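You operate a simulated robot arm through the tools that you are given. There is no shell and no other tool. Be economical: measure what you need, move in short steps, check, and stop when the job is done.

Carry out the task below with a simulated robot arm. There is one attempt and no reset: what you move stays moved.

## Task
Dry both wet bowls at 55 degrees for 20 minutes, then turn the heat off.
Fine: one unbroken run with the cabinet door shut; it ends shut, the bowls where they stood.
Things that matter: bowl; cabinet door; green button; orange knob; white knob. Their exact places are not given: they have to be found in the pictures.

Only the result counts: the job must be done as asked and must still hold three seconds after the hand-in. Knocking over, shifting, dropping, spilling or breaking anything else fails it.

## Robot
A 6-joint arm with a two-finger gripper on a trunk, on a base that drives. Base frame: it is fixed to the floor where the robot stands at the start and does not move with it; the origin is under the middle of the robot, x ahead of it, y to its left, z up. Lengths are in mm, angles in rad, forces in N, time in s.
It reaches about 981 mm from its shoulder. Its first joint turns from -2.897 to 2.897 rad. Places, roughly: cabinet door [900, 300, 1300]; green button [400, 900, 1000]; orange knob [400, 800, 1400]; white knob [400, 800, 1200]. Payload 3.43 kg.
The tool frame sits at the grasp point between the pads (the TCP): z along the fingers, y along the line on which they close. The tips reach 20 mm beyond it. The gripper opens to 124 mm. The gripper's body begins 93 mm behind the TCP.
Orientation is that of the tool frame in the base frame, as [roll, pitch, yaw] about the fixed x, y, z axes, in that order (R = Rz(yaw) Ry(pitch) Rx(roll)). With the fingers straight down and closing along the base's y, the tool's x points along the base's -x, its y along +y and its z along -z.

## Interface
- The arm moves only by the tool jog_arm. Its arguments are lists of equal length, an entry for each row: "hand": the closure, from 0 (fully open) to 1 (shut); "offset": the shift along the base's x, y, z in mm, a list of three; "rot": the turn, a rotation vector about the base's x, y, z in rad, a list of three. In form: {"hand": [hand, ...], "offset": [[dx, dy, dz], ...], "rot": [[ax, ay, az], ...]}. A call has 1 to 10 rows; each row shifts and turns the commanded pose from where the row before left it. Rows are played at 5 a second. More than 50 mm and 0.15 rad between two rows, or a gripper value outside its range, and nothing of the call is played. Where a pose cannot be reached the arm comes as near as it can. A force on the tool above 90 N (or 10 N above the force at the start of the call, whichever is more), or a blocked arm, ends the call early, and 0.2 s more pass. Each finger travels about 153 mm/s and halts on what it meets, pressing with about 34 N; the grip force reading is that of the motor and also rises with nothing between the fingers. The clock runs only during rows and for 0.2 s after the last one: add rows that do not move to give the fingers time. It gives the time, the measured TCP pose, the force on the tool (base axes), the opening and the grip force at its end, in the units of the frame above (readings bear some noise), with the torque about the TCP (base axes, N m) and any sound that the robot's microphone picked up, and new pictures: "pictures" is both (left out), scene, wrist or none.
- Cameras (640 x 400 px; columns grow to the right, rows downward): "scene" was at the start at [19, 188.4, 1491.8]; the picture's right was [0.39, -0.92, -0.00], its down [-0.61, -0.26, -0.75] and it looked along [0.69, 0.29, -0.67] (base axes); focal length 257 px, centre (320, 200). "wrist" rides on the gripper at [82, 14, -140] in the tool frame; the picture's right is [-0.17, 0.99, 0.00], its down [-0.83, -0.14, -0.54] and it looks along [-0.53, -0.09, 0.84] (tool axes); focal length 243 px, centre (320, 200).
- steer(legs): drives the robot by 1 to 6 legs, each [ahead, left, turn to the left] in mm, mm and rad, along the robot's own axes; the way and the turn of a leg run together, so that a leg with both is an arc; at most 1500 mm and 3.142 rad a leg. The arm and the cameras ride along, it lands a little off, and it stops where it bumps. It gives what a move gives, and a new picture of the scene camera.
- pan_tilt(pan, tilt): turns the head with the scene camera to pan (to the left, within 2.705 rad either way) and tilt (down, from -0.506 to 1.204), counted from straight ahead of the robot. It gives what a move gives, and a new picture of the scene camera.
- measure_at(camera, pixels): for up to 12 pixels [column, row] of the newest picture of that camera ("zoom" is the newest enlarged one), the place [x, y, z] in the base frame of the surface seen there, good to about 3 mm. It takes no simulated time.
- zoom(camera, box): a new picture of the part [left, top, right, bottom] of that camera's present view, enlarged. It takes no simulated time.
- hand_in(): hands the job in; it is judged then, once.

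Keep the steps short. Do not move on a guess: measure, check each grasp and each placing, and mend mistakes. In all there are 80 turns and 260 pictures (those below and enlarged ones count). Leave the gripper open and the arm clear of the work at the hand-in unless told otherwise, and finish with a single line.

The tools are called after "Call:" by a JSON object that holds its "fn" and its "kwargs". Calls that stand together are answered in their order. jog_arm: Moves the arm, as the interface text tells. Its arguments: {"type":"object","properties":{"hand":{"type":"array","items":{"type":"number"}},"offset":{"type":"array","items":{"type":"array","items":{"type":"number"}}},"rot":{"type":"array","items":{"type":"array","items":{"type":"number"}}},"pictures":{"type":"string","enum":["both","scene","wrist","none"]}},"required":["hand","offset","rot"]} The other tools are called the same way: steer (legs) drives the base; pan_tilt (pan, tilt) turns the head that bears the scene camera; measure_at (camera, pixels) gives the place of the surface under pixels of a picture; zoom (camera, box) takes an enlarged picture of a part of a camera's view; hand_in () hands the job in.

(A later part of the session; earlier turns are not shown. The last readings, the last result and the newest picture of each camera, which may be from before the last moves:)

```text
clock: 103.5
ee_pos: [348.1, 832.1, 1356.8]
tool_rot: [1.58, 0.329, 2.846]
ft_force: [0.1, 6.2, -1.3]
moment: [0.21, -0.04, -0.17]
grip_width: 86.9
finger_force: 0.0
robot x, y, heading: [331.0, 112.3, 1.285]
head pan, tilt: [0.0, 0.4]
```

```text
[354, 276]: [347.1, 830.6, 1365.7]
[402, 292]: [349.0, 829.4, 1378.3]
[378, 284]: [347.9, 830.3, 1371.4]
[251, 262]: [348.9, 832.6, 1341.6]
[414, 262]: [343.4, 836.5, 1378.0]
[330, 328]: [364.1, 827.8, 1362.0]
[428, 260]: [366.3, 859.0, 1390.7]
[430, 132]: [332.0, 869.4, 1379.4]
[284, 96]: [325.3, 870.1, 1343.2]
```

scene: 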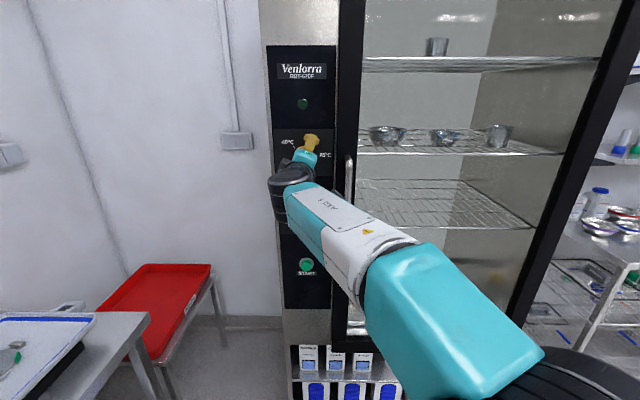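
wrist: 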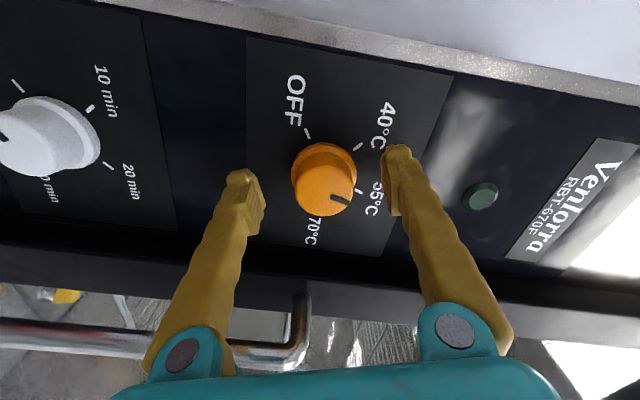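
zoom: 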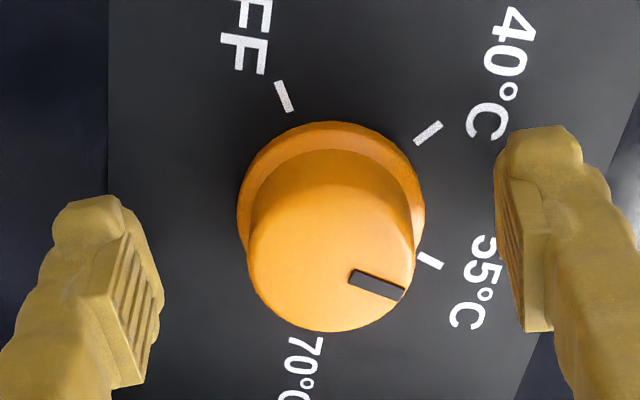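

3D points give the pointer at about 10° from up and the 55 tick at about 20°: some 8° short. I regrip and turn 0.15 more.

Call:
{"fn": "jog_arm", "kwargs": {"hand": [0.7, 1, 1, 1, 1, 0.6, 0.3, 0.3], "offset": [[0, 0, 0], [0, 0, 0], [0, 0, 0], [0, 0, 0], [0, 0, 0], [0, 0, 0], [0, 0, 0], [0, 0, 0]], "rot": [[0, 0, 0], [0, 0, 0], [0, 0, 0], [0.0456, 0.143, 0], [0, 0, 0], [0, 0, 0], [0, 0, 0], [0, 0, 0]], "pictures": "wrist"}}

Call:
{"fn": "zoom", "kwargs": {"camera": "wrist", "box": [230, 100, 410, 240]}}

```text
clock: 105.3
ee_pos: [346.4, 829.8, 1366.2]
tool_rot: [1.584, 0.178, 2.842]
ft_force: [-1.0, 1.4, 7.5]
moment: [-0.82, 0.27, -0.21]
grip_width: 87.0
finger_force: 0.2
out of reach, approached as far as the arm can: row 4
robot x, y, heading: [334.8, 110.5, 1.284]
head pan, tilt: [0.0, 0.4]
```

wrist: 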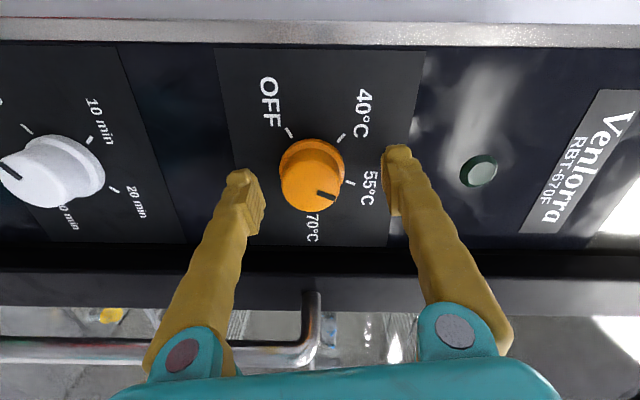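

```text
2.86 times, centred on (320, 170) of wrist
```

zoom: 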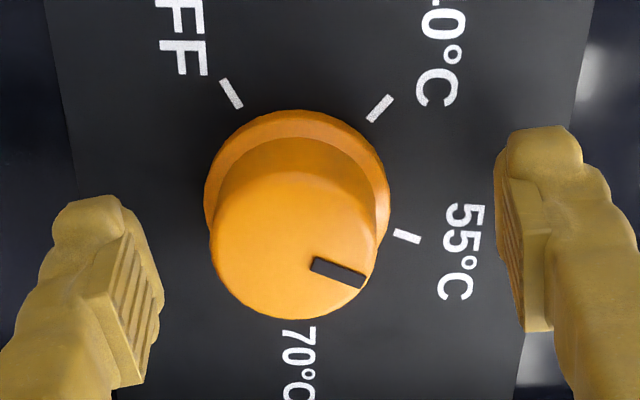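

Call:
{"fn": "measure_at", "kwargs": {"camera": "zoom", "pixels": [[316, 266], [358, 281], [337, 273], [395, 232], [417, 240], [372, 117], [389, 99], [224, 84], [238, 104]]}}

```text
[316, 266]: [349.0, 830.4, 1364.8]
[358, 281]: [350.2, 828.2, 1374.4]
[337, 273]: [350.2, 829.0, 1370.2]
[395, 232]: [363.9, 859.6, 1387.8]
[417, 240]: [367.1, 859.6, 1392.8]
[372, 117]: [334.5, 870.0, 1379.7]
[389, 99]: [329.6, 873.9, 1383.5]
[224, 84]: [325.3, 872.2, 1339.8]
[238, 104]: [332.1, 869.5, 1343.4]
```

Computed from the ticks, the pointer is aligned with 55 within about 2°. I back off 80 mm, go down to the white knob and unwind the hand.

Call:
{"fn": "jog_arm", "kwargs": {"hand": [0.3, 0.3, 0.3, 0.3, 0.3, 0.3, 0.3, 0.3, 0.3, 0.3], "offset": [[-12, -38, 0], [-12, -38, 0], [0, 0, -24], [0, 0, -24], [0, 0, -24], [0, 0, -24], [0, 0, -24], [0, 0, -24], [0, 0, -24], [0, 0, -16]], "rot": [[0, 0, 0], [-0.0441, -0.138, 0], [-0.0441, -0.138, 0], [-0.0441, -0.138, 0], [-0.0441, -0.138, 0], [-0.0441, -0.138, 0], [-0.0441, -0.138, 0], [-0.0441, -0.138, 0], [-0.0441, -0.138, 0], [-0.0441, -0.138, 0]], "pictures": "none"}}

Call:
{"fn": "jog_arm", "kwargs": {"hand": [0.3, 0.3, 0.3, 0.3, 0.3, 0.3, 0.3, 0.3, 0.3, 0.3], "offset": [[0, 0, 0], [0, 0, 0], [0, 0, 0], [0, 0, 0], [0, 0, 0], [0, 0, 0], [0, 0, 0], [0, 0, 0], [0, 0, 0], [0, 0, 0]], "rot": [[-0.0441, -0.138, 0], [-0.0441, -0.138, 0], [-0.0441, -0.138, 0], [-0.0441, -0.138, 0], [-0.0441, -0.138, 0], [-0.0441, -0.138, 0], [-0.0441, -0.138, 0], [-0.0441, -0.138, 0], [-0.0441, -0.138, 0], [-0.0441, -0.138, 0]]}}

```text
clock: 107.5
ee_pos: [325.7, 753.3, 1182.4]
tool_rot: [1.729, 1.482, 2.988]
ft_force: [2.2, -2.7, -9.2]
moment: [1.08, -0.4, 0.27]
grip_width: 86.8
finger_force: 0.1
out of reach, approached as far as the arm can: row 1
robot x, y, heading: [333.0, 106.6, 1.28]
head pan, tilt: [0.0, 0.4]
```

```text
clock: 109.7
ee_pos: [323.3, 756.3, 1184.7]
tool_rot: [-1.566, 0.209, -0.325]
ft_force: [-1.6, 0.0, 5.2]
moment: [-0.59, 0.2, -0.32]
grip_width: 86.7
finger_force: 0.0
robot x, y, heading: [331.4, 108.9, 1.277]
head pan, tilt: [0.0, 0.4]
```

scene: 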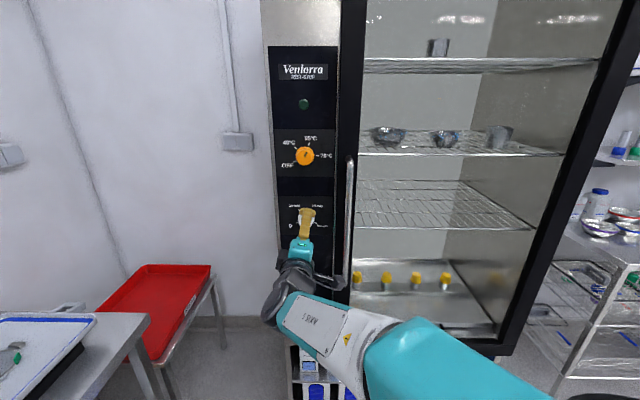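
wrist: 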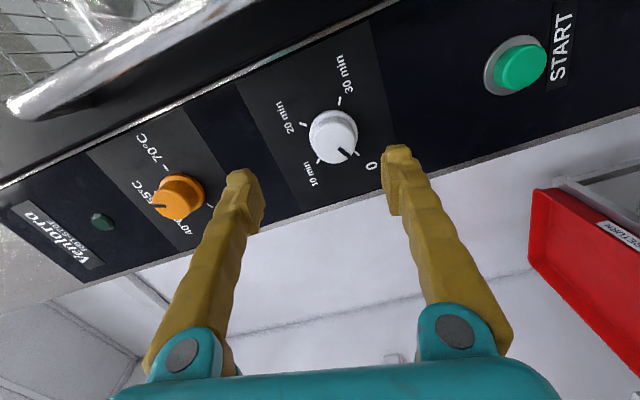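

I zoom on both knobs; orange pointer versus 55, and the white knob.

Call:
{"fn": "zoom", "kwargs": {"camera": "wrist", "box": [260, 50, 420, 200]}}

Call:
{"fn": "measure_at", "kwargs": {"camera": "zoom", "pixels": [[298, 215], [240, 200], [380, 225], [320, 160], [300, 270], [480, 60]]}}

Call:
{"fn": "zoom", "kwargs": {"camera": "wrist", "box": [110, 120, 240, 260]}}

```text
2.67 times, centred on (340, 125) of wrist
```

zoom: 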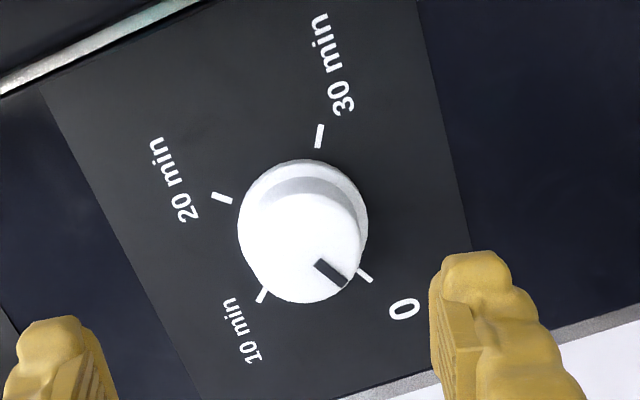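

```text
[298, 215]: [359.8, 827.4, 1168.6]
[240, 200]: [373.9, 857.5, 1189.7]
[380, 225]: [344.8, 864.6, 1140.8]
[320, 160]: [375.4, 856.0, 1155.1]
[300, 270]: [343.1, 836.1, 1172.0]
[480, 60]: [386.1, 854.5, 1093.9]
```

```text
2.86 times, centred on (175, 190) of wrist
```

zoom: 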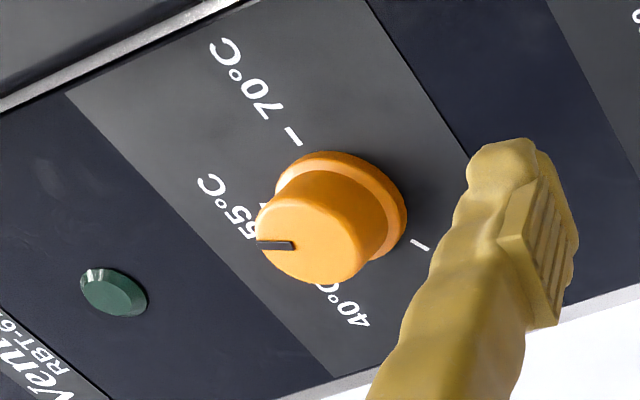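

White dial: ticks lie 80° apart, pointer on 0, so 20 min needs 160° clockwise. Orange still reads 55. I centre on the white knob (15 mm down), pre-turn another −0.25 and advance 79 mm.

Call:
{"fn": "jog_arm", "kwargs": {"hand": [0.3, 0.3, 0.3, 0.3, 0.3, 0.3], "offset": [[-1, 0.3, -15], [0, 0, 0], [8, 25, 0], [8, 25, 0], [8, 25, 0], [0, 0, 0]], "rot": [[-0.038, -0.119, 0], [-0.038, -0.119, 0], [0, 0, 0], [0, 0, 0], [0, 0, 0], [0, 0, 0]], "pictures": "wrist"}}

```text
clock: 111.1
ee_pos: [346.1, 831.2, 1169.3]
tool_rot: [-1.567, -0.037, -0.314]
ft_force: [-0.4, 0.9, -2.9]
moment: [0.23, -0.06, -0.09]
grip_width: 86.7
finger_force: 0.0
robot x, y, heading: [337.9, 116.1, 1.278]
head pan, tilt: [0.0, 0.4]
```

wrist: 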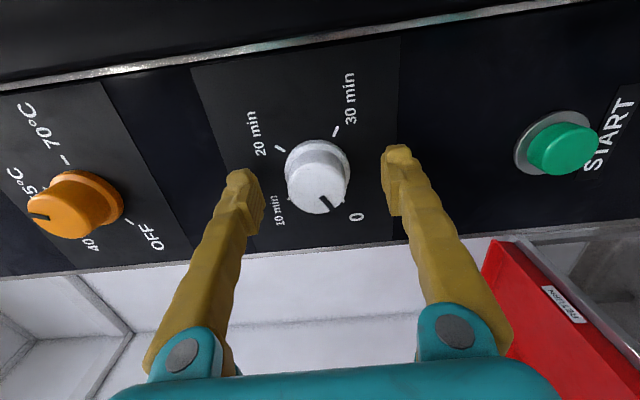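

Nearly centred; I shift 5 mm right, close, and begin turning.

Call:
{"fn": "jog_arm", "kwargs": {"hand": [0.3, 0.7, 1, 1, 1, 1, 1, 1, 1, 1], "offset": [[4.8, -1.5, 0], [0, 0, 0], [0, 0, 0], [0, 0, 0], [0, 0, 0], [0, 0, 0], [0, 0, 0], [0, 0, 0], [0, 0, 0], [0, 0, 0]], "rot": [[0, 0, 0], [0, 0, 0], [0, 0, 0], [0, 0, 0], [0.0441, 0.138, 0], [0.0441, 0.138, 0], [0.0441, 0.138, 0], [0.0441, 0.138, 0], [0.0441, 0.138, 0], [0.0441, 0.138, 0]], "pictures": "wrist"}}

Call:
{"fn": "jog_arm", "kwargs": {"hand": [1, 1, 1, 1, 1, 1, 1, 1, 1, 1], "offset": [[0, 0, 0], [0, 0, 0], [0, 0, 0], [0, 0, 0], [0, 0, 0], [0, 0, 0], [0, 0, 0], [0, 0, 0], [0, 0, 0], [0, 0, 0]], "rot": [[0.0441, 0.138, 0], [0.0441, 0.138, 0], [0.0441, 0.138, 0], [0.0441, 0.138, 0], [0.0441, 0.138, 0], [0.0441, 0.138, 0], [0.0441, 0.138, 0], [0.0441, 0.138, 0], [0.0441, 0.138, 0], [0.0441, 0.138, 0]], "pictures": "wrist"}}

```text
clock: 113.3
ee_pos: [351.6, 830.2, 1166.9]
tool_rot: [-1.579, 0.83, -0.325]
ft_force: [-29.0, -4.3, -8.9]
moment: [0.95, -0.5, 1.0]
grip_width: 39.8
finger_force: 44.9
robot x, y, heading: [329.6, 108.2, 1.281]
head pan, tilt: [0.0, 0.4]
```

wrist: 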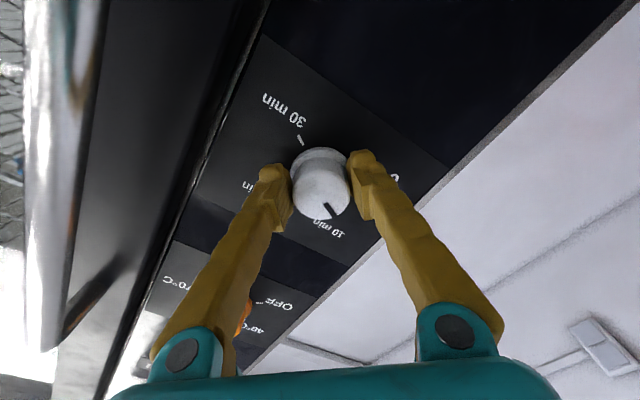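

```text
clock: 115.5
ee_pos: [361.3, 830.2, 1188.1]
tool_rot: [1.637, 0.869, 2.83]
ft_force: [51.2, -60.7, -29.0]
moment: [-1.55, -1.01, -1.55]
grip_width: 34.9
finger_force: 39.2
out of reach, approached as far as the arm can: row 9, 10
robot x, y, heading: [333.5, 99.5, 1.265]
head pan, tilt: [0.0, 0.4]
```

wrist: 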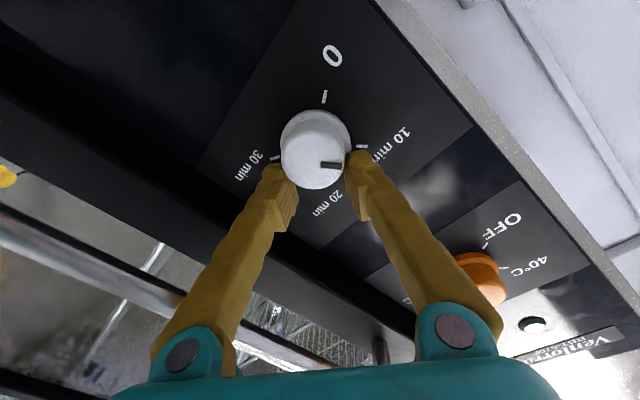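

The wrist reached its limit; the pointer is between 10 and 20. I release, back off, and unwind 1.3 rad for a second bite.

Call:
{"fn": "jog_arm", "kwargs": {"hand": [0.5, 0.2, 0.2, 0.2, 0.2, 0.2, 0.2, 0.2, 0.2, 0.2], "offset": [[0, 0, 0], [0, 0, 0], [-11, -33, 0], [-11, -33, 0], [0, 0, 0], [0, 0, 0], [0, 0, 0], [0, 0, 0], [0, 0, 0], [0, 0, 0]], "rot": [[0, 0, 0], [0, 0, 0], [0, 0, 0], [-0.0441, -0.138, 0], [-0.0441, -0.138, 0], [-0.0441, -0.138, 0], [-0.0441, -0.138, 0], [-0.0441, -0.138, 0], [-0.0441, -0.138, 0], [-0.0441, -0.138, 0]], "pictures": "wrist"}}

Call:
{"fn": "zoom", "kwargs": {"camera": "wrist", "box": [250, 60, 410, 200]}}

```text
clock: 117.7
ee_pos: [309.6, 772.1, 1205.5]
tool_rot: [-1.592, 1.262, -0.338]
ft_force: [2.0, 2.9, 4.9]
moment: [-0.62, 0.21, 0.01]
grip_width: 99.3
finger_force: 0.1
out of reach, approached as far as the arm can: row 3
robot x, y, heading: [331.1, 116.0, 1.274]
head pan, tilt: [0.0, 0.4]
```

wrist: 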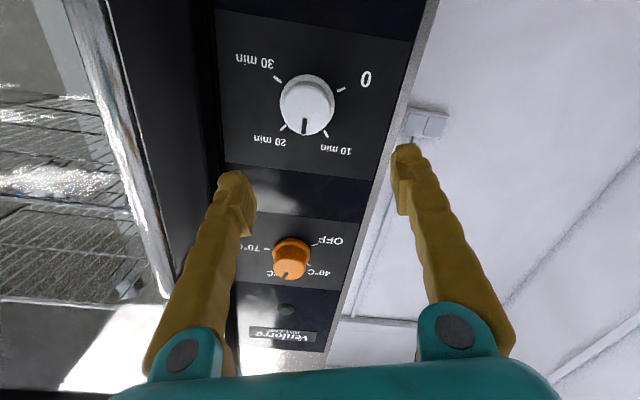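

```text
2.86 times, centred on (330, 130) of wrist
```

zoom: 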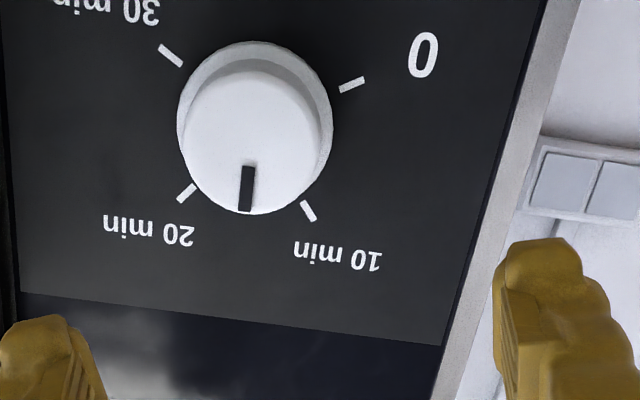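

The pointer stands about 42° short of 20. I align on the knob again (35 mm down, 16 mm right), pre-turn −0.29, and advance.

Call:
{"fn": "jog_arm", "kwargs": {"hand": [0.3, 0.3, 0.3, 0.3, 0.3], "offset": [[7.8, -2.7, -17.5], [7.8, -2.7, -17.5], [10.4, 32.6, 0], [10.4, 32.6, 0], [0, 0, 0]], "rot": [[-0.0441, -0.138, 0], [-0.0441, -0.138, 0], [0, 0, 0], [0, 0, 0], [0, 0, 0]], "pictures": "wrist"}}

```text
clock: 118.9
ee_pos: [341.5, 830.4, 1169.3]
tool_rot: [-1.585, 0.975, -0.331]
ft_force: [0.1, -2.1, -4.4]
moment: [0.47, -0.17, 0.08]
grip_width: 86.9
finger_force: 0.0
robot x, y, heading: [330.5, 114.6, 1.274]
head pan, tilt: [0.0, 0.4]
```

wrist: 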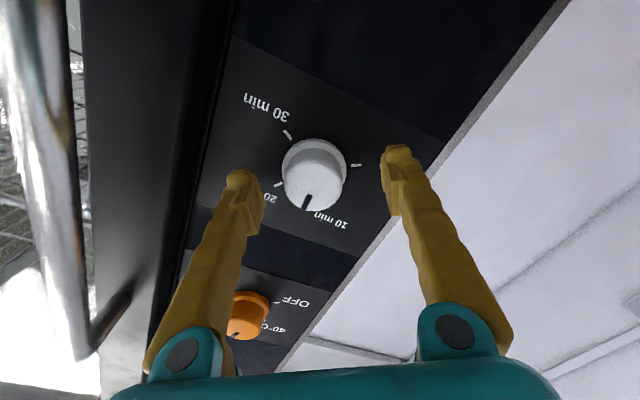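

Centred. I close and turn 0.83 rad (including a little give), then open and look.

Call:
{"fn": "jog_arm", "kwargs": {"hand": [0.7, 1, 1, 1, 1, 1, 1, 1, 1, 1], "offset": [[3, -1, -2], [0, 0, 0], [0, 0, 0], [0, 0, 0], [0, 0, 0], [0, 0, 0], [0, 0, 0], [0, 0, 0], [0, 0, 0], [0, 0, 0]], "rot": [[0, 0, 0], [0, 0, 0], [0, 0, 0], [0.042, 0.1315, 0], [0.042, 0.1315, 0], [0.042, 0.1315, 0], [0.042, 0.1315, 0], [0.042, 0.1315, 0], [0.042, 0.1315, 0], [0, 0, 0]], "pictures": "none"}}

Call:
{"fn": "jog_arm", "kwargs": {"hand": [0.6, 0.3, 0.2], "offset": [[0, 0, 0], [0, 0, 0], [0, 0, 0]], "rot": [[0, 0, 0], [0, 0, 0], [0, 0, 0]], "pictures": "wrist"}}

Call:
{"fn": "zoom", "kwargs": {"camera": "wrist", "box": [230, 100, 410, 240]}}

```text
clock: 121.1
ee_pos: [346.6, 830.0, 1169.1]
tool_rot: [1.605, 1.332, 2.851]
ft_force: [31.3, -17.2, -2.6]
moment: [1.28, -0.39, -0.61]
grip_width: 38.9
finger_force: 44.6
robot x, y, heading: [326.4, 113.7, 1.278]
head pan, tilt: [0.0, 0.4]
```

```text
clock: 121.9
ee_pos: [350.8, 828.4, 1167.5]
tool_rot: [1.604, 1.336, 2.86]
ft_force: [1.3, -0.1, 2.0]
moment: [-0.16, 0.07, 0.12]
grip_width: 99.2
finger_force: 0.0
robot x, y, heading: [331.5, 102.0, 1.273]
head pan, tilt: [0.0, 0.4]
```

wrist: 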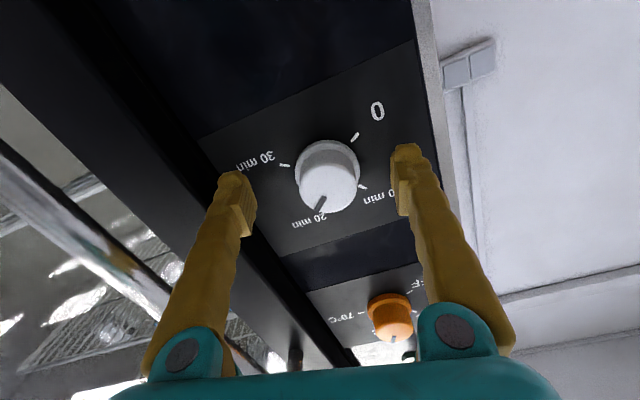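

```text
2.86 times, centred on (320, 170) of wrist
```

zoom: 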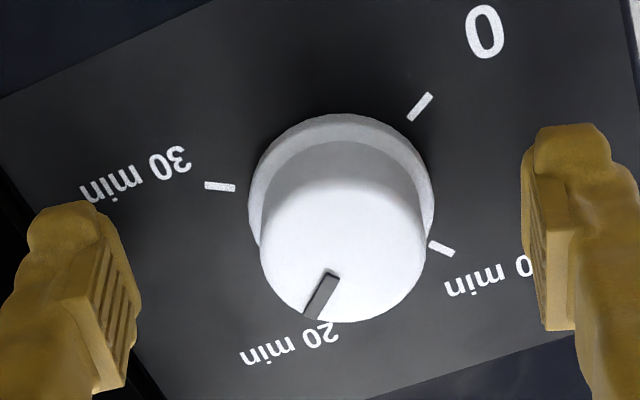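

The pointer now reads about 20 (computed 211° against 207° for the tick). I back off and double-check both dials in the scene view.

Call:
{"fn": "jog_arm", "kwargs": {"hand": [0.3, 0.5, 0.8, 1, 1, 1, 1, 1], "offset": [[-14, -43, 0], [-14, -43, 0], [-5, -14, -30], [0, 0, -40], [0, 0, -40], [0, 0, -40], [0, 0, -13], [0, 0, 0]], "rot": [[0, 0, 0], [0, 0, 0], [-0.04, -0.126, 0], [-0.04, -0.126, 0], [0, 0, 0], [0, 0, 0], [0, 0, 0], [0, 0, 0]]}}

Call:
{"fn": "zoom", "kwargs": {"camera": "scene", "box": [265, 100, 365, 280]}}

```text
clock: 123.7
ee_pos: [317.4, 727.7, 1002.8]
tool_rot: [-1.798, 1.54, -0.539]
ft_force: [-0.6, -0.5, 0.7]
moment: [0.01, 0.05, -0.08]
grip_width: 0.0
finger_force: 33.5
robot x, y, heading: [338.9, 106.7, 1.282]
head pan, tilt: [0.0, 0.4]
```

scene: 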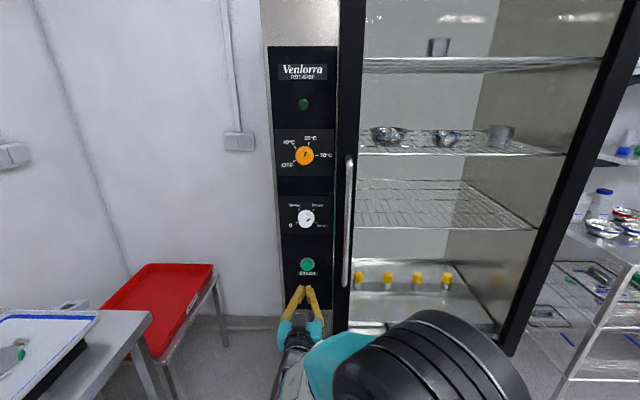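
wrist: 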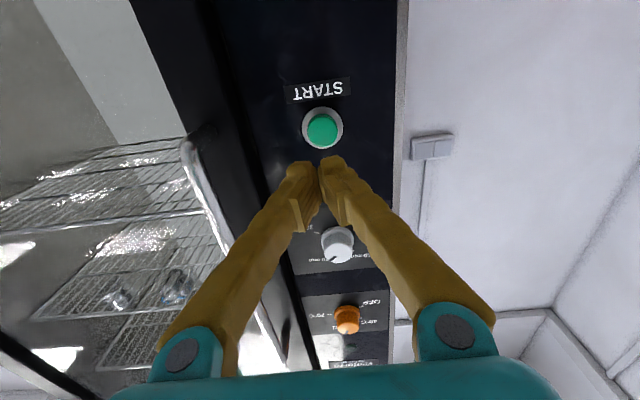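

```text
2.22 times, centred on (315, 190) of scene
```

zoom: 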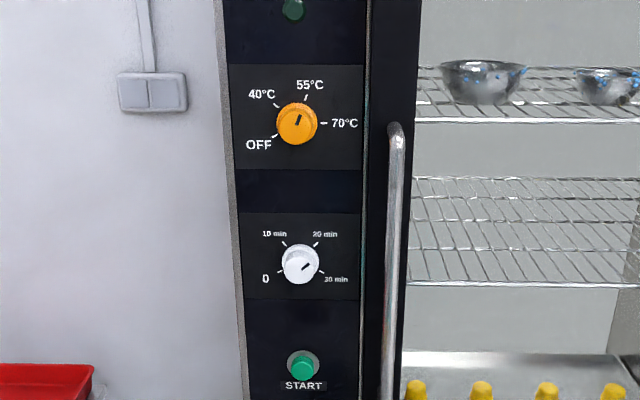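

Call:
{"fn": "zoom", "kwargs": {"camera": "scene", "box": [290, 135, 325, 235]}}

Call:
{"fn": "zoom", "kwargs": {"camera": "scene", "box": [290, 200, 325, 235]}}

Call:
{"fn": "measure_at", "kwargs": {"camera": "wrist", "pixels": [[323, 130], [315, 130], [331, 128], [323, 120], [323, 141], [360, 130], [290, 120]]}}

```text
4.00 times, centred on (308, 185) of scene
```

zoom: 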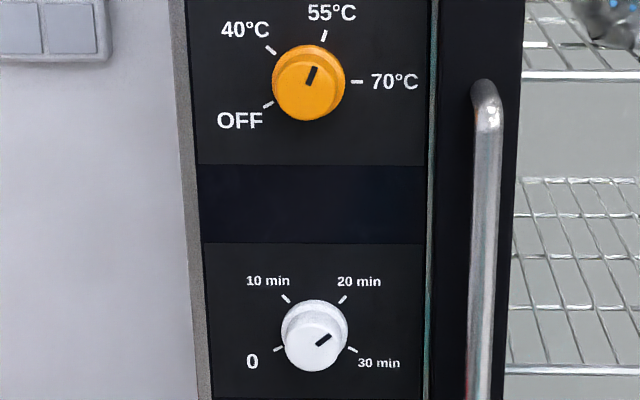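

```text
11.43 times, centred on (308, 218) of scene
```

zoom: 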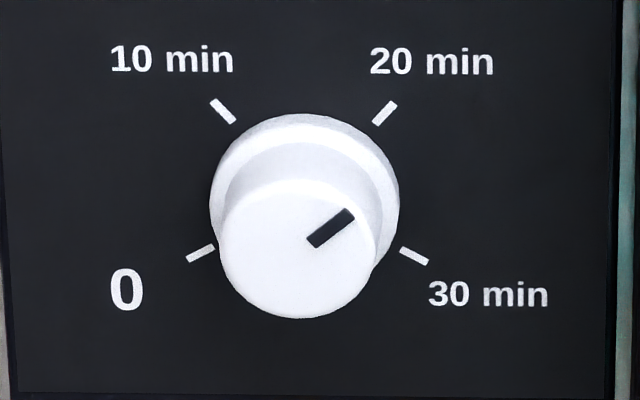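

```text
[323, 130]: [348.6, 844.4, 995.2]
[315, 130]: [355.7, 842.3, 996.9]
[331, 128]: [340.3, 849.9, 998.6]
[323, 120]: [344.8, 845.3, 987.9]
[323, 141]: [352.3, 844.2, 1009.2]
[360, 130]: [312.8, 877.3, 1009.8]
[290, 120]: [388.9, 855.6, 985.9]
```

The white pointer is about 4–5° past 20. I check the orange one at the same enlargement.

Call:
{"fn": "zoom", "kwargs": {"camera": "scene", "box": [287, 137, 322, 172]}}

```text
11.43 times, centred on (304, 154) of scene
```

zoom: 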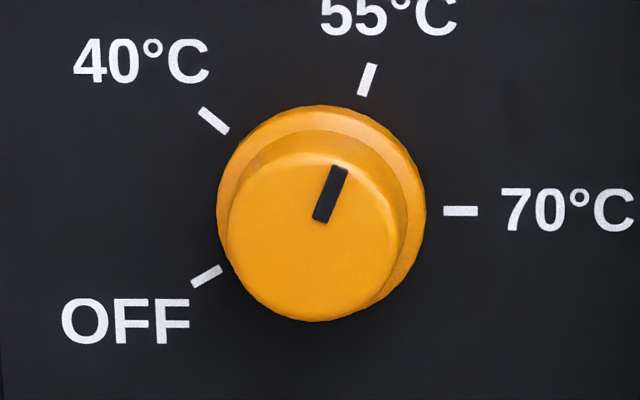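

Orange is exactly parallel to the 55 tick. White is some 5–9° past 20, so I go back up, regrip it and turn back 0.12 rad.

Call:
{"fn": "jog_arm", "kwargs": {"hand": [0.7, 0.4, 0.3, 0.3, 0.3, 0.3, 0.3, 0.3], "offset": [[0, 0, 40], [0, 0, 40], [0, 0, 40], [0, 0, 45], [11, 33.6, 0], [11, 33.6, 0], [11, 33.6, 0], [0, 0, 0]], "rot": [[0, 0, 0], [0, 0, 0], [0, 0, 0], [0, 0, 0], [0, 0, 0], [0, 0, 0], [0, 0, 0], [0, 0, 0]], "pictures": "wrist"}}

```text
clock: 125.5
ee_pos: [346.8, 832.8, 1168.1]
tool_rot: [-1.904, 1.536, -0.649]
ft_force: [0.2, -2.1, -6.9]
moment: [0.78, -0.26, 0.11]
grip_width: 86.8
finger_force: 0.0
robot x, y, heading: [334.0, 110.5, 1.279]
head pan, tilt: [0.0, 0.4]
```

wrist: 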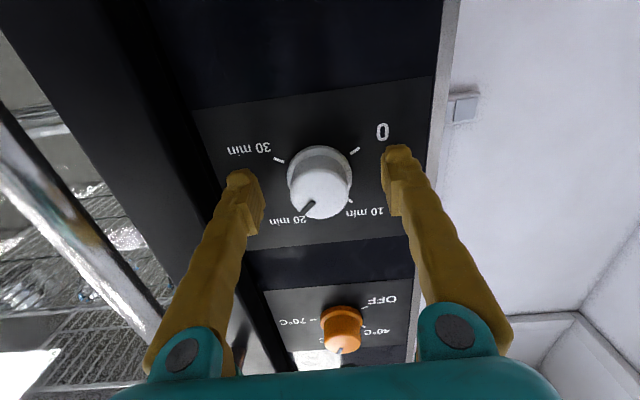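

The knob is centred at (320,190). I grip, turn back 0.12, release and withdraw to the button.

Call:
{"fn": "jog_arm", "kwargs": {"hand": [0.7, 1, 1, 1, 1, 0.6, 0.3, 0.3, 0.3], "offset": [[0, 0, 0], [0, 0, 0], [0, 0, 0], [0, 0, 0], [0, 0, 0], [0, 0, 0], [0, 0, 0], [-14, -43, 0], [-14, -43, 0]], "rot": [[0, 0, 0], [0, 0, 0], [0, 0, 0], [-0.0365, -0.1144, 0], [0, 0, 0], [0, 0, 0], [0, 0, 0], [0, 0, 0], [0, 0, 0]], "pictures": "none"}}

Call:
{"fn": "jog_arm", "kwargs": {"hand": [0.6, 0.9, 1, 1, 1, 1], "offset": [[0, 0, -40], [0, 0, -40], [0, 0, -40], [0, 0, -40], [0, 0, -10], [0, 0, 0]], "rot": [[0, 0, 0], [0, 0, 0], [0, 0, 0], [0, 0, 0], [0, 0, 0], [0, 0, 0]]}}

Call:
{"fn": "zoom", "kwargs": {"camera": "scene", "box": [290, 200, 325, 235]}}

```text
clock: 127.5
ee_pos: [318.6, 744.6, 1171.3]
tool_rot: [-1.617, 1.421, -0.365]
ft_force: [-0.5, -1.2, 3.9]
moment: [-0.44, 0.09, -0.02]
grip_width: 87.2
finger_force: 0.1
robot x, y, heading: [335.7, 109.3, 1.275]
head pan, tilt: [0.0, 0.4]
```

```text
clock: 128.9
ee_pos: [315.9, 737.6, 997.7]
tool_rot: [-1.642, 1.419, -0.383]
ft_force: [0.9, -5.0, -6.1]
moment: [0.68, -0.24, 0.2]
grip_width: 0.0
finger_force: 34.2
robot x, y, heading: [335.6, 109.6, 1.285]
head pan, tilt: [0.0, 0.4]
```

scene: 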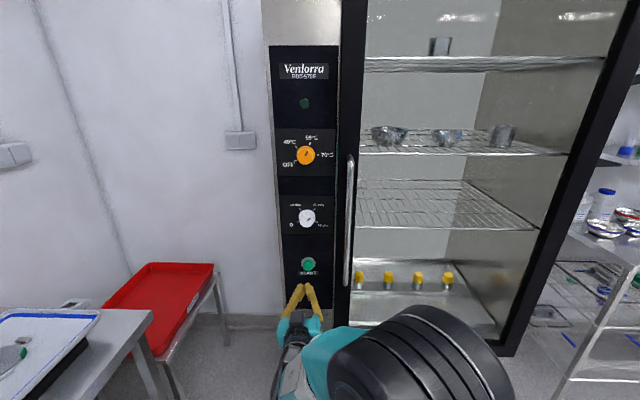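
wrist: 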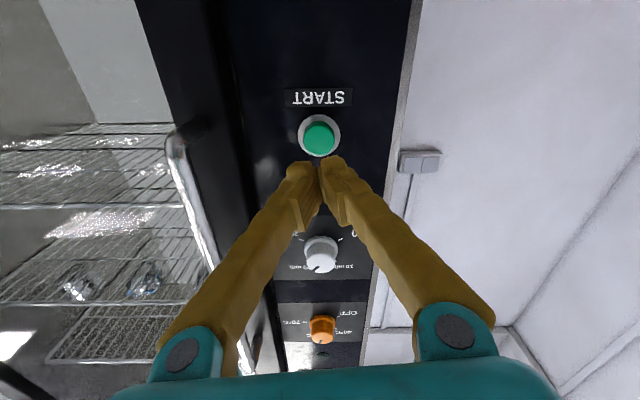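

```text
11.43 times, centred on (308, 218) of scene
```

zoom: 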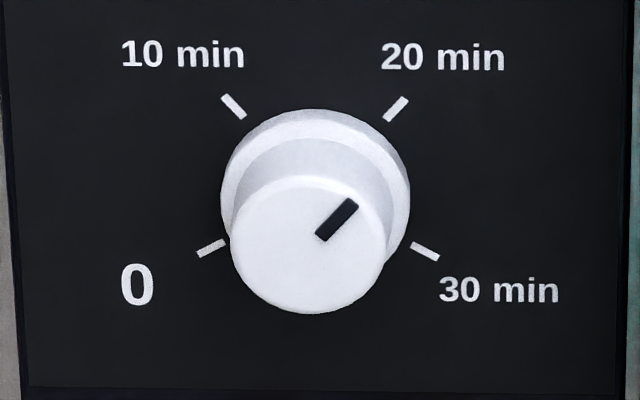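

White now is parallel to the 20 tick. The button is straight ahead of the fist. I advance 78 mm, then press in small steps.

Call:
{"fn": "jog_arm", "kwargs": {"hand": [1, 1, 1, 1, 1, 1, 1], "offset": [[12, 37, 0], [11.7, 37, 0], [1.5, 4.8, 0], [1.5, 4.8, 0], [1.5, 4.8, 0], [1.5, 4.8, 0], [1.2, 3.8, 0]], "rot": [[0, 0, 0], [0, 0, 0], [0, 0, 0], [0, 0, 0], [0, 0, 0], [0, 0, 0], [0, 0, 0]]}}

```text
clock: 130.5
ee_pos: [349.3, 841.2, 999.9]
tool_rot: [-1.596, 1.419, -0.341]
ft_force: [1.8, -56.5, 13.9]
moment: [0.64, -0.15, -0.36]
grip_width: 5.8
finger_force: 34.7
robot x, y, heading: [327.7, 114.2, 1.277]
head pan, tilt: [0.0, 0.4]
heard: click
```

scene: 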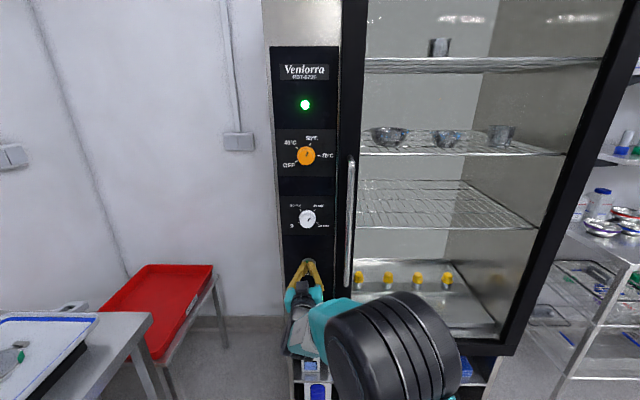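
wrist: 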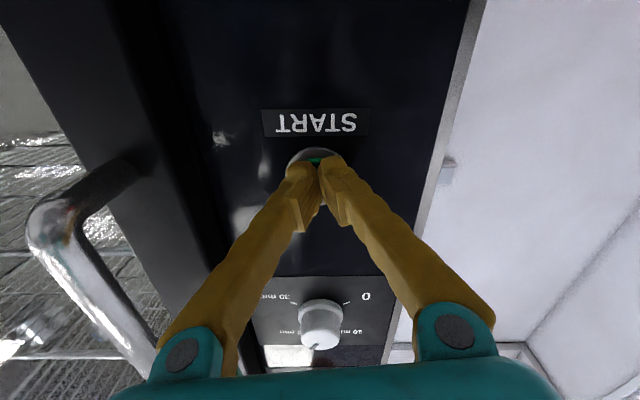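

A click, and the lamp at (305,104) is green: the run has begun. I back off and move up before the orange knob, winding the hand for the counter-clockwise turn to come.

Call:
{"fn": "jog_arm", "kwargs": {"hand": [1, 1, 1, 1, 1, 1, 1, 1, 1, 1], "offset": [[-14, -43, 0], [-14, -43, 0], [-5, -16, 30], [0, 0, 47], [0, 0, 47], [0, 0, 47], [0, 0, 47], [0, 0, 47], [0, 0, 47], [0, 0, 45]], "rot": [[0, 0, 0], [0, 0, 0], [0.04, 0.124, 0], [0.04, 0.124, 0], [0.04, 0.124, 0], [0.04, 0.124, 0], [0.04, 0.124, 0], [0.04, 0.124, 0], [0.04, 0.124, 0], [0.04, 0.124, 0]]}}

```text
clock: 132.7
ee_pos: [314.6, 740.8, 1353.2]
tool_rot: [1.582, 0.678, 2.842]
ft_force: [-0.2, -1.5, -0.8]
moment: [0.2, -0.08, 0.11]
grip_width: 0.1
finger_force: 33.9
robot x, y, heading: [333.9, 110.4, 1.284]
head pan, tilt: [0.0, 0.4]
```

scene: 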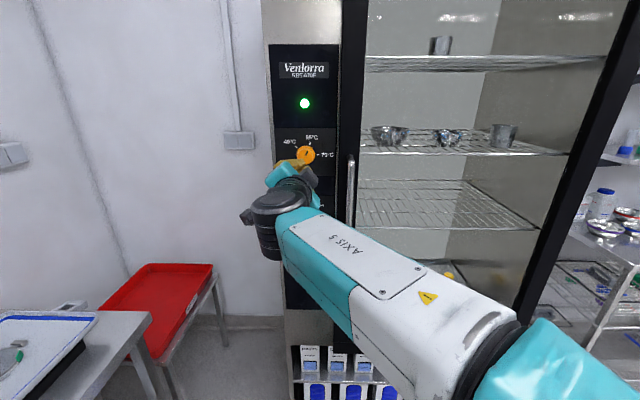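
wrist: 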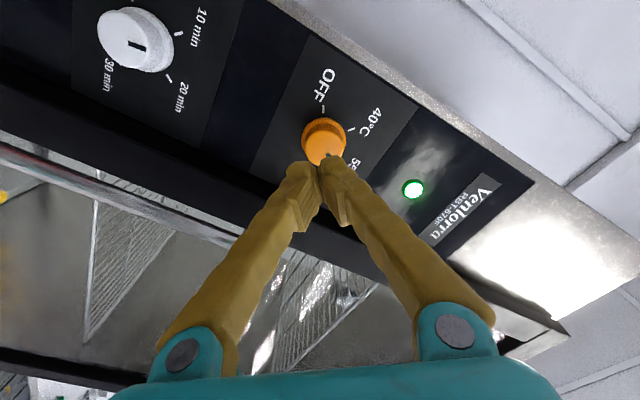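

I add 0.28 rad of turn, open the hand, and wait, watching the timer dial and lamp.

Call:
{"fn": "jog_arm", "kwargs": {"hand": [0.6, 0.3, 0.3, 0.3, 0.3, 0.3, 0.3, 0.3, 0.3, 0.3], "offset": [[0, 0, 0], [0, 0, 0], [0, 0, 0], [0, 0, 0], [0, 0, 0], [0, 0, 0], [0, 0, 0], [0, 0, 0], [0, 0, 0], [0, 0, 0]], "rot": [[0.0425, 0.1335, 0], [0.0425, 0.1335, 0], [0, 0, 0], [0, 0, 0], [0, 0, 0], [0, 0, 0], [0, 0, 0], [0, 0, 0], [0, 0, 0], [0, 0, 0]], "pictures": "wrist"}}

Call:
{"fn": "zoom", "kwargs": {"camera": "wrist", "box": [60, 0, 420, 220]}}

```text
clock: 134.9
ee_pos: [315.7, 739.9, 1356.6]
tool_rot: [1.575, 0.401, 2.838]
ft_force: [-1.0, -2.9, 1.0]
moment: [-0.06, 0.02, 0.03]
grip_width: 86.9
finger_force: 0.1
robot x, y, heading: [334.5, 110.0, 1.272]
head pan, tilt: [0.0, 0.4]
```

wrist: 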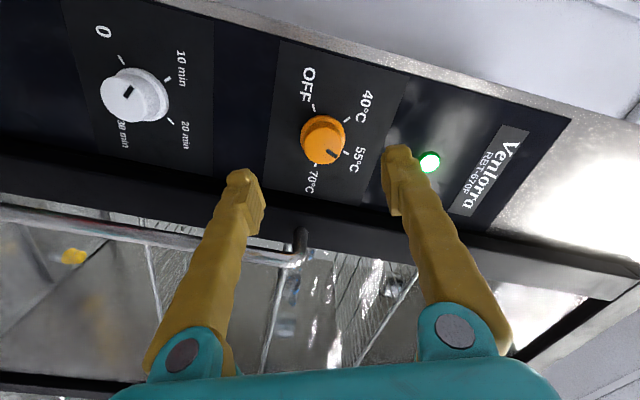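

```text
1.78 times, centred on (240, 110) of wrist
```

zoom: 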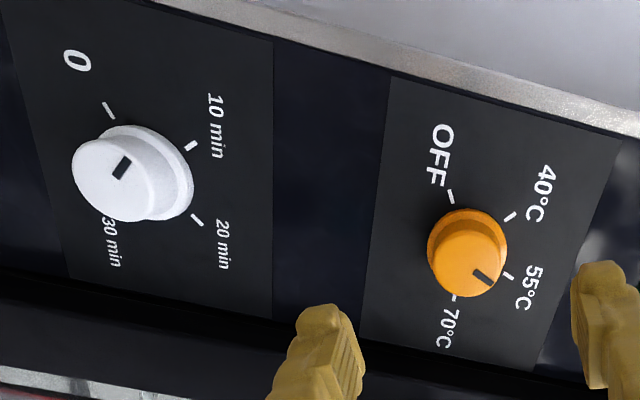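

The timer dial is running back (now about 10). I keep still and wait.

Call:
{"fn": "jog_arm", "kwargs": {"hand": [0.3, 0.3, 0.3, 0.3, 0.3, 0.3, 0.3, 0.3, 0.3, 0.3], "offset": [[0, 0, 0], [0, 0, 0], [0, 0, 0], [0, 0, 0], [0, 0, 0], [0, 0, 0], [0, 0, 0], [0, 0, 0], [0, 0, 0], [0, 0, 0]], "rot": [[0, 0, 0], [0, 0, 0], [0, 0, 0], [0, 0, 0], [0, 0, 0], [0, 0, 0], [0, 0, 0], [0, 0, 0], [0, 0, 0], [0, 0, 0]], "pictures": "none"}}

Call:
{"fn": "jog_arm", "kwargs": {"hand": [0.3, 0.3, 0.3, 0.3, 0.3, 0.3, 0.3, 0.3, 0.3, 0.3], "offset": [[0, 0, 0], [0, 0, 0], [0, 0, 0], [0, 0, 0], [0, 0, 0], [0, 0, 0], [0, 0, 0], [0, 0, 0], [0, 0, 0], [0, 0, 0]], "rot": [[0, 0, 0], [0, 0, 0], [0, 0, 0], [0, 0, 0], [0, 0, 0], [0, 0, 0], [0, 0, 0], [0, 0, 0], [0, 0, 0], [0, 0, 0]], "pictures": "wrist"}}

```text
clock: 137.1
ee_pos: [320.4, 731.9, 1357.1]
tool_rot: [1.575, 0.396, 2.838]
ft_force: [2.3, -2.5, -1.0]
moment: [0.07, -0.02, 0.38]
grip_width: 86.7
finger_force: 0.0
robot x, y, heading: [339.0, 103.2, 1.277]
head pan, tilt: [0.0, 0.4]
```

```text
clock: 139.3
ee_pos: [314.4, 739.5, 1357.2]
tool_rot: [1.575, 0.398, 2.835]
ft_force: [-1.5, 1.6, 10.3]
moment: [-1.26, 0.43, -0.14]
grip_width: 86.8
finger_force: 0.0
robot x, y, heading: [332.1, 105.1, 1.266]
head pan, tilt: [0.0, 0.4]
```

wrist: 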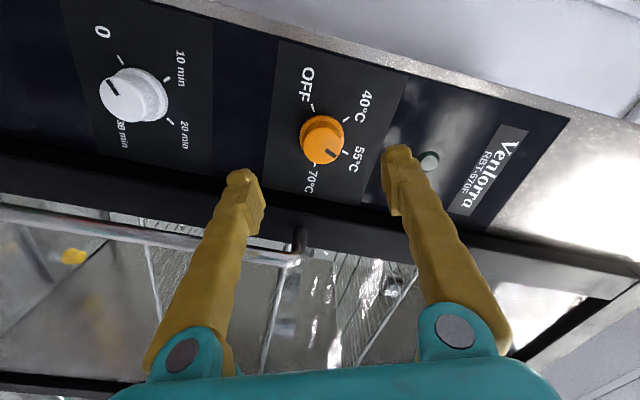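

The timer seems at 0 and the lamp paler. I check closely.

Call:
{"fn": "zoom", "kwargs": {"camera": "wrist", "box": [60, 0, 460, 250]}}

Call:
{"fn": "jog_arm", "kwargs": {"hand": [0.3, 0.3, 0.3, 0.3, 0.3, 0.3, 0.3, 0.3, 0.3, 0.3], "offset": [[0, 0, 0], [0, 0, 0], [0, 0, 0], [0, 0, 0], [0, 0, 0], [0, 0, 0], [0, 0, 0], [0, 0, 0], [0, 0, 0], [0, 0, 0]], "rot": [[0, 0, 0], [0, 0, 0], [0, 0, 0], [0, 0, 0], [0, 0, 0], [0, 0, 0], [0, 0, 0], [0, 0, 0], [0, 0, 0], [0, 0, 0]]}}

Call:
{"fn": "zoom", "kwargs": {"camera": "wrist", "box": [230, 60, 410, 200]}}

```text
1.60 times, centred on (260, 125) of wrist
```

zoom: 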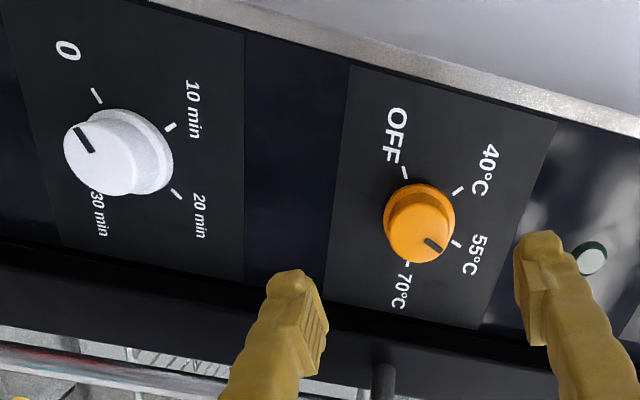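

```text
clock: 141.5
ee_pos: [315.6, 738.7, 1356.2]
tool_rot: [1.579, 0.4, 2.84]
ft_force: [-0.7, -1.9, -1.3]
moment: [0.16, -0.08, -0.04]
grip_width: 86.7
finger_force: 0.0
robot x, y, heading: [328.2, 109.0, 1.274]
head pan, tilt: [0.0, 0.4]
```

scene: 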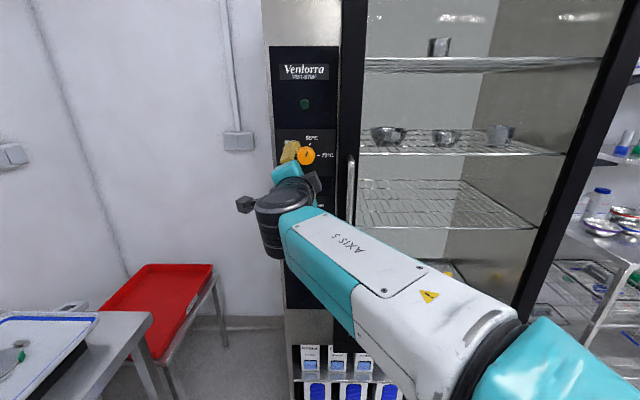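
wrist: 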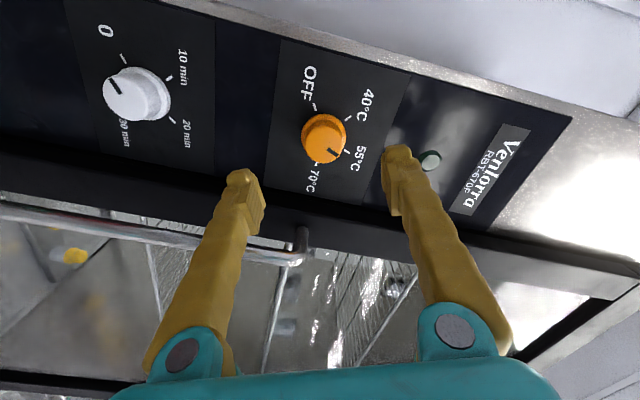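

```text
2.86 times, centred on (320, 130) of wrist
```

zoom: 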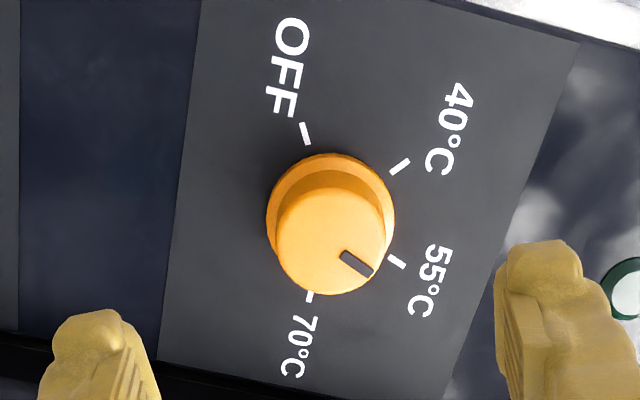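

Lamp out and timer on 0: the run has ended. Now the orange knob goes back to OFF. I advance 98 mm onto it.

Call:
{"fn": "jog_arm", "kwargs": {"hand": [0.3, 0.3, 0.3, 0.3, 0.3], "offset": [[2.4, -0.7, 2], [9.9, 31.1, 0], [9.9, 31.1, 0], [9.9, 31.1, 0], [0, 0, 0]], "rot": [[0, 0, 0], [0, 0, 0], [0, 0, 0], [0, 0, 0], [0, 0, 0]], "pictures": "wrist"}}

```text
clock: 142.7
ee_pos: [345.3, 831.7, 1356.3]
tool_rot: [1.576, 0.402, 2.837]
ft_force: [-1.9, -2.8, -7.9]
moment: [0.92, -0.35, -0.11]
grip_width: 86.9
finger_force: 0.0
robot x, y, heading: [332.4, 107.7, 1.272]
head pan, tilt: [0.0, 0.4]
```

wrist: 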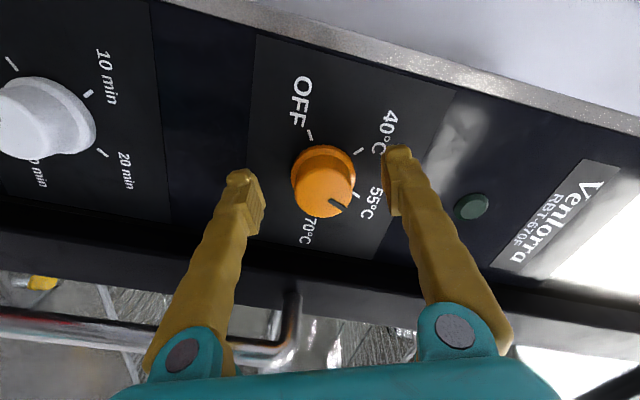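

Centred at (323,188). I grip and turn counter-clockwise, 2.4 rad in all, in two calls.

Call:
{"fn": "jog_arm", "kwargs": {"hand": [0.7, 1, 1, 1, 1, 1, 1, 1, 1, 1], "offset": [[0, 0, 0], [0, 0, 0], [0, 0, 0], [0, 0, 0], [0, 0, 0], [0, 0, 0], [0, 0, 0], [0, 0, 0], [0, 0, 0], [0, 0, 0]], "rot": [[0, 0, 0], [0, 0, 0], [0, 0, 0], [-0.0441, -0.138, 0], [-0.0441, -0.138, 0], [-0.0441, -0.138, 0], [-0.0441, -0.138, 0], [-0.0441, -0.138, 0], [-0.0441, -0.138, 0], [-0.0441, -0.138, 0]], "pictures": "none"}}

Call:
{"fn": "jog_arm", "kwargs": {"hand": [1, 1, 1, 1, 1, 1, 1, 1, 1, 1], "offset": [[0, 0, 0], [0, 0, 0], [0, 0, 0], [0, 0, 0], [0, 0, 0], [0, 0, 0], [0, 0, 0], [0, 0, 0], [0, 0, 0], [0, 0, 0]], "rot": [[-0.0441, -0.138, 0], [-0.0441, -0.138, 0], [-0.0441, -0.138, 0], [-0.0441, -0.138, 0], [-0.0441, -0.138, 0], [-0.0441, -0.138, 0], [-0.0441, -0.138, 0], [-0.0441, -0.138, 0], [-0.0441, -0.138, 0], [-0.0425, -0.133, 0]], "pictures": "wrist"}}

Call:
{"fn": "zoom", "kwargs": {"camera": "wrist", "box": [230, 100, 410, 240]}}

```text
clock: 144.9
ee_pos: [346.5, 831.7, 1358.3]
tool_rot: [1.611, 1.418, 2.865]
ft_force: [-10.4, 1.6, 5.9]
moment: [-1.11, 0.32, 0.04]
grip_width: 39.6
finger_force: 45.0
robot x, y, heading: [329.7, 106.0, 1.291]
head pan, tilt: [0.0, 0.4]
```

```text
clock: 147.1
ee_pos: [350.6, 832.0, 1358.5]
tool_rot: [-1.57, 0.281, -0.326]
ft_force: [1.7, 12.3, 9.7]
moment: [-0.68, 0.17, -1.03]
grip_width: 39.3
finger_force: 45.0
robot x, y, heading: [332.2, 111.5, 1.282]
head pan, tilt: [0.0, 0.4]
```

wrist: 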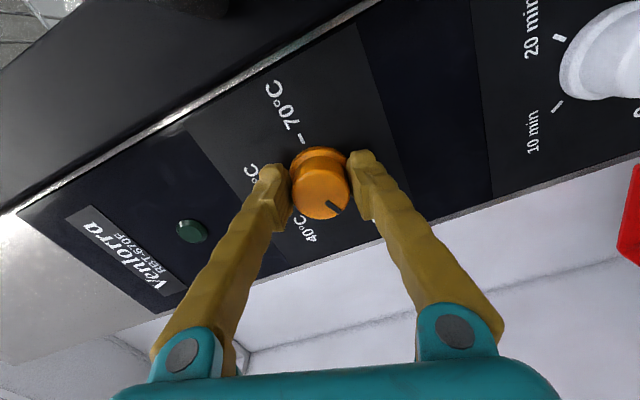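

```text
2.86 times, centred on (320, 170) of wrist
5 turns are left
```

zoom: 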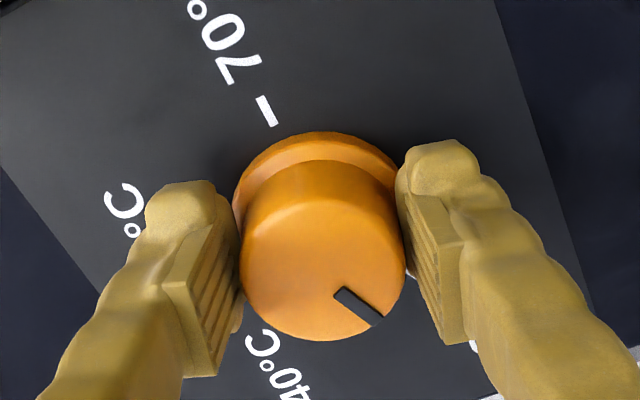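

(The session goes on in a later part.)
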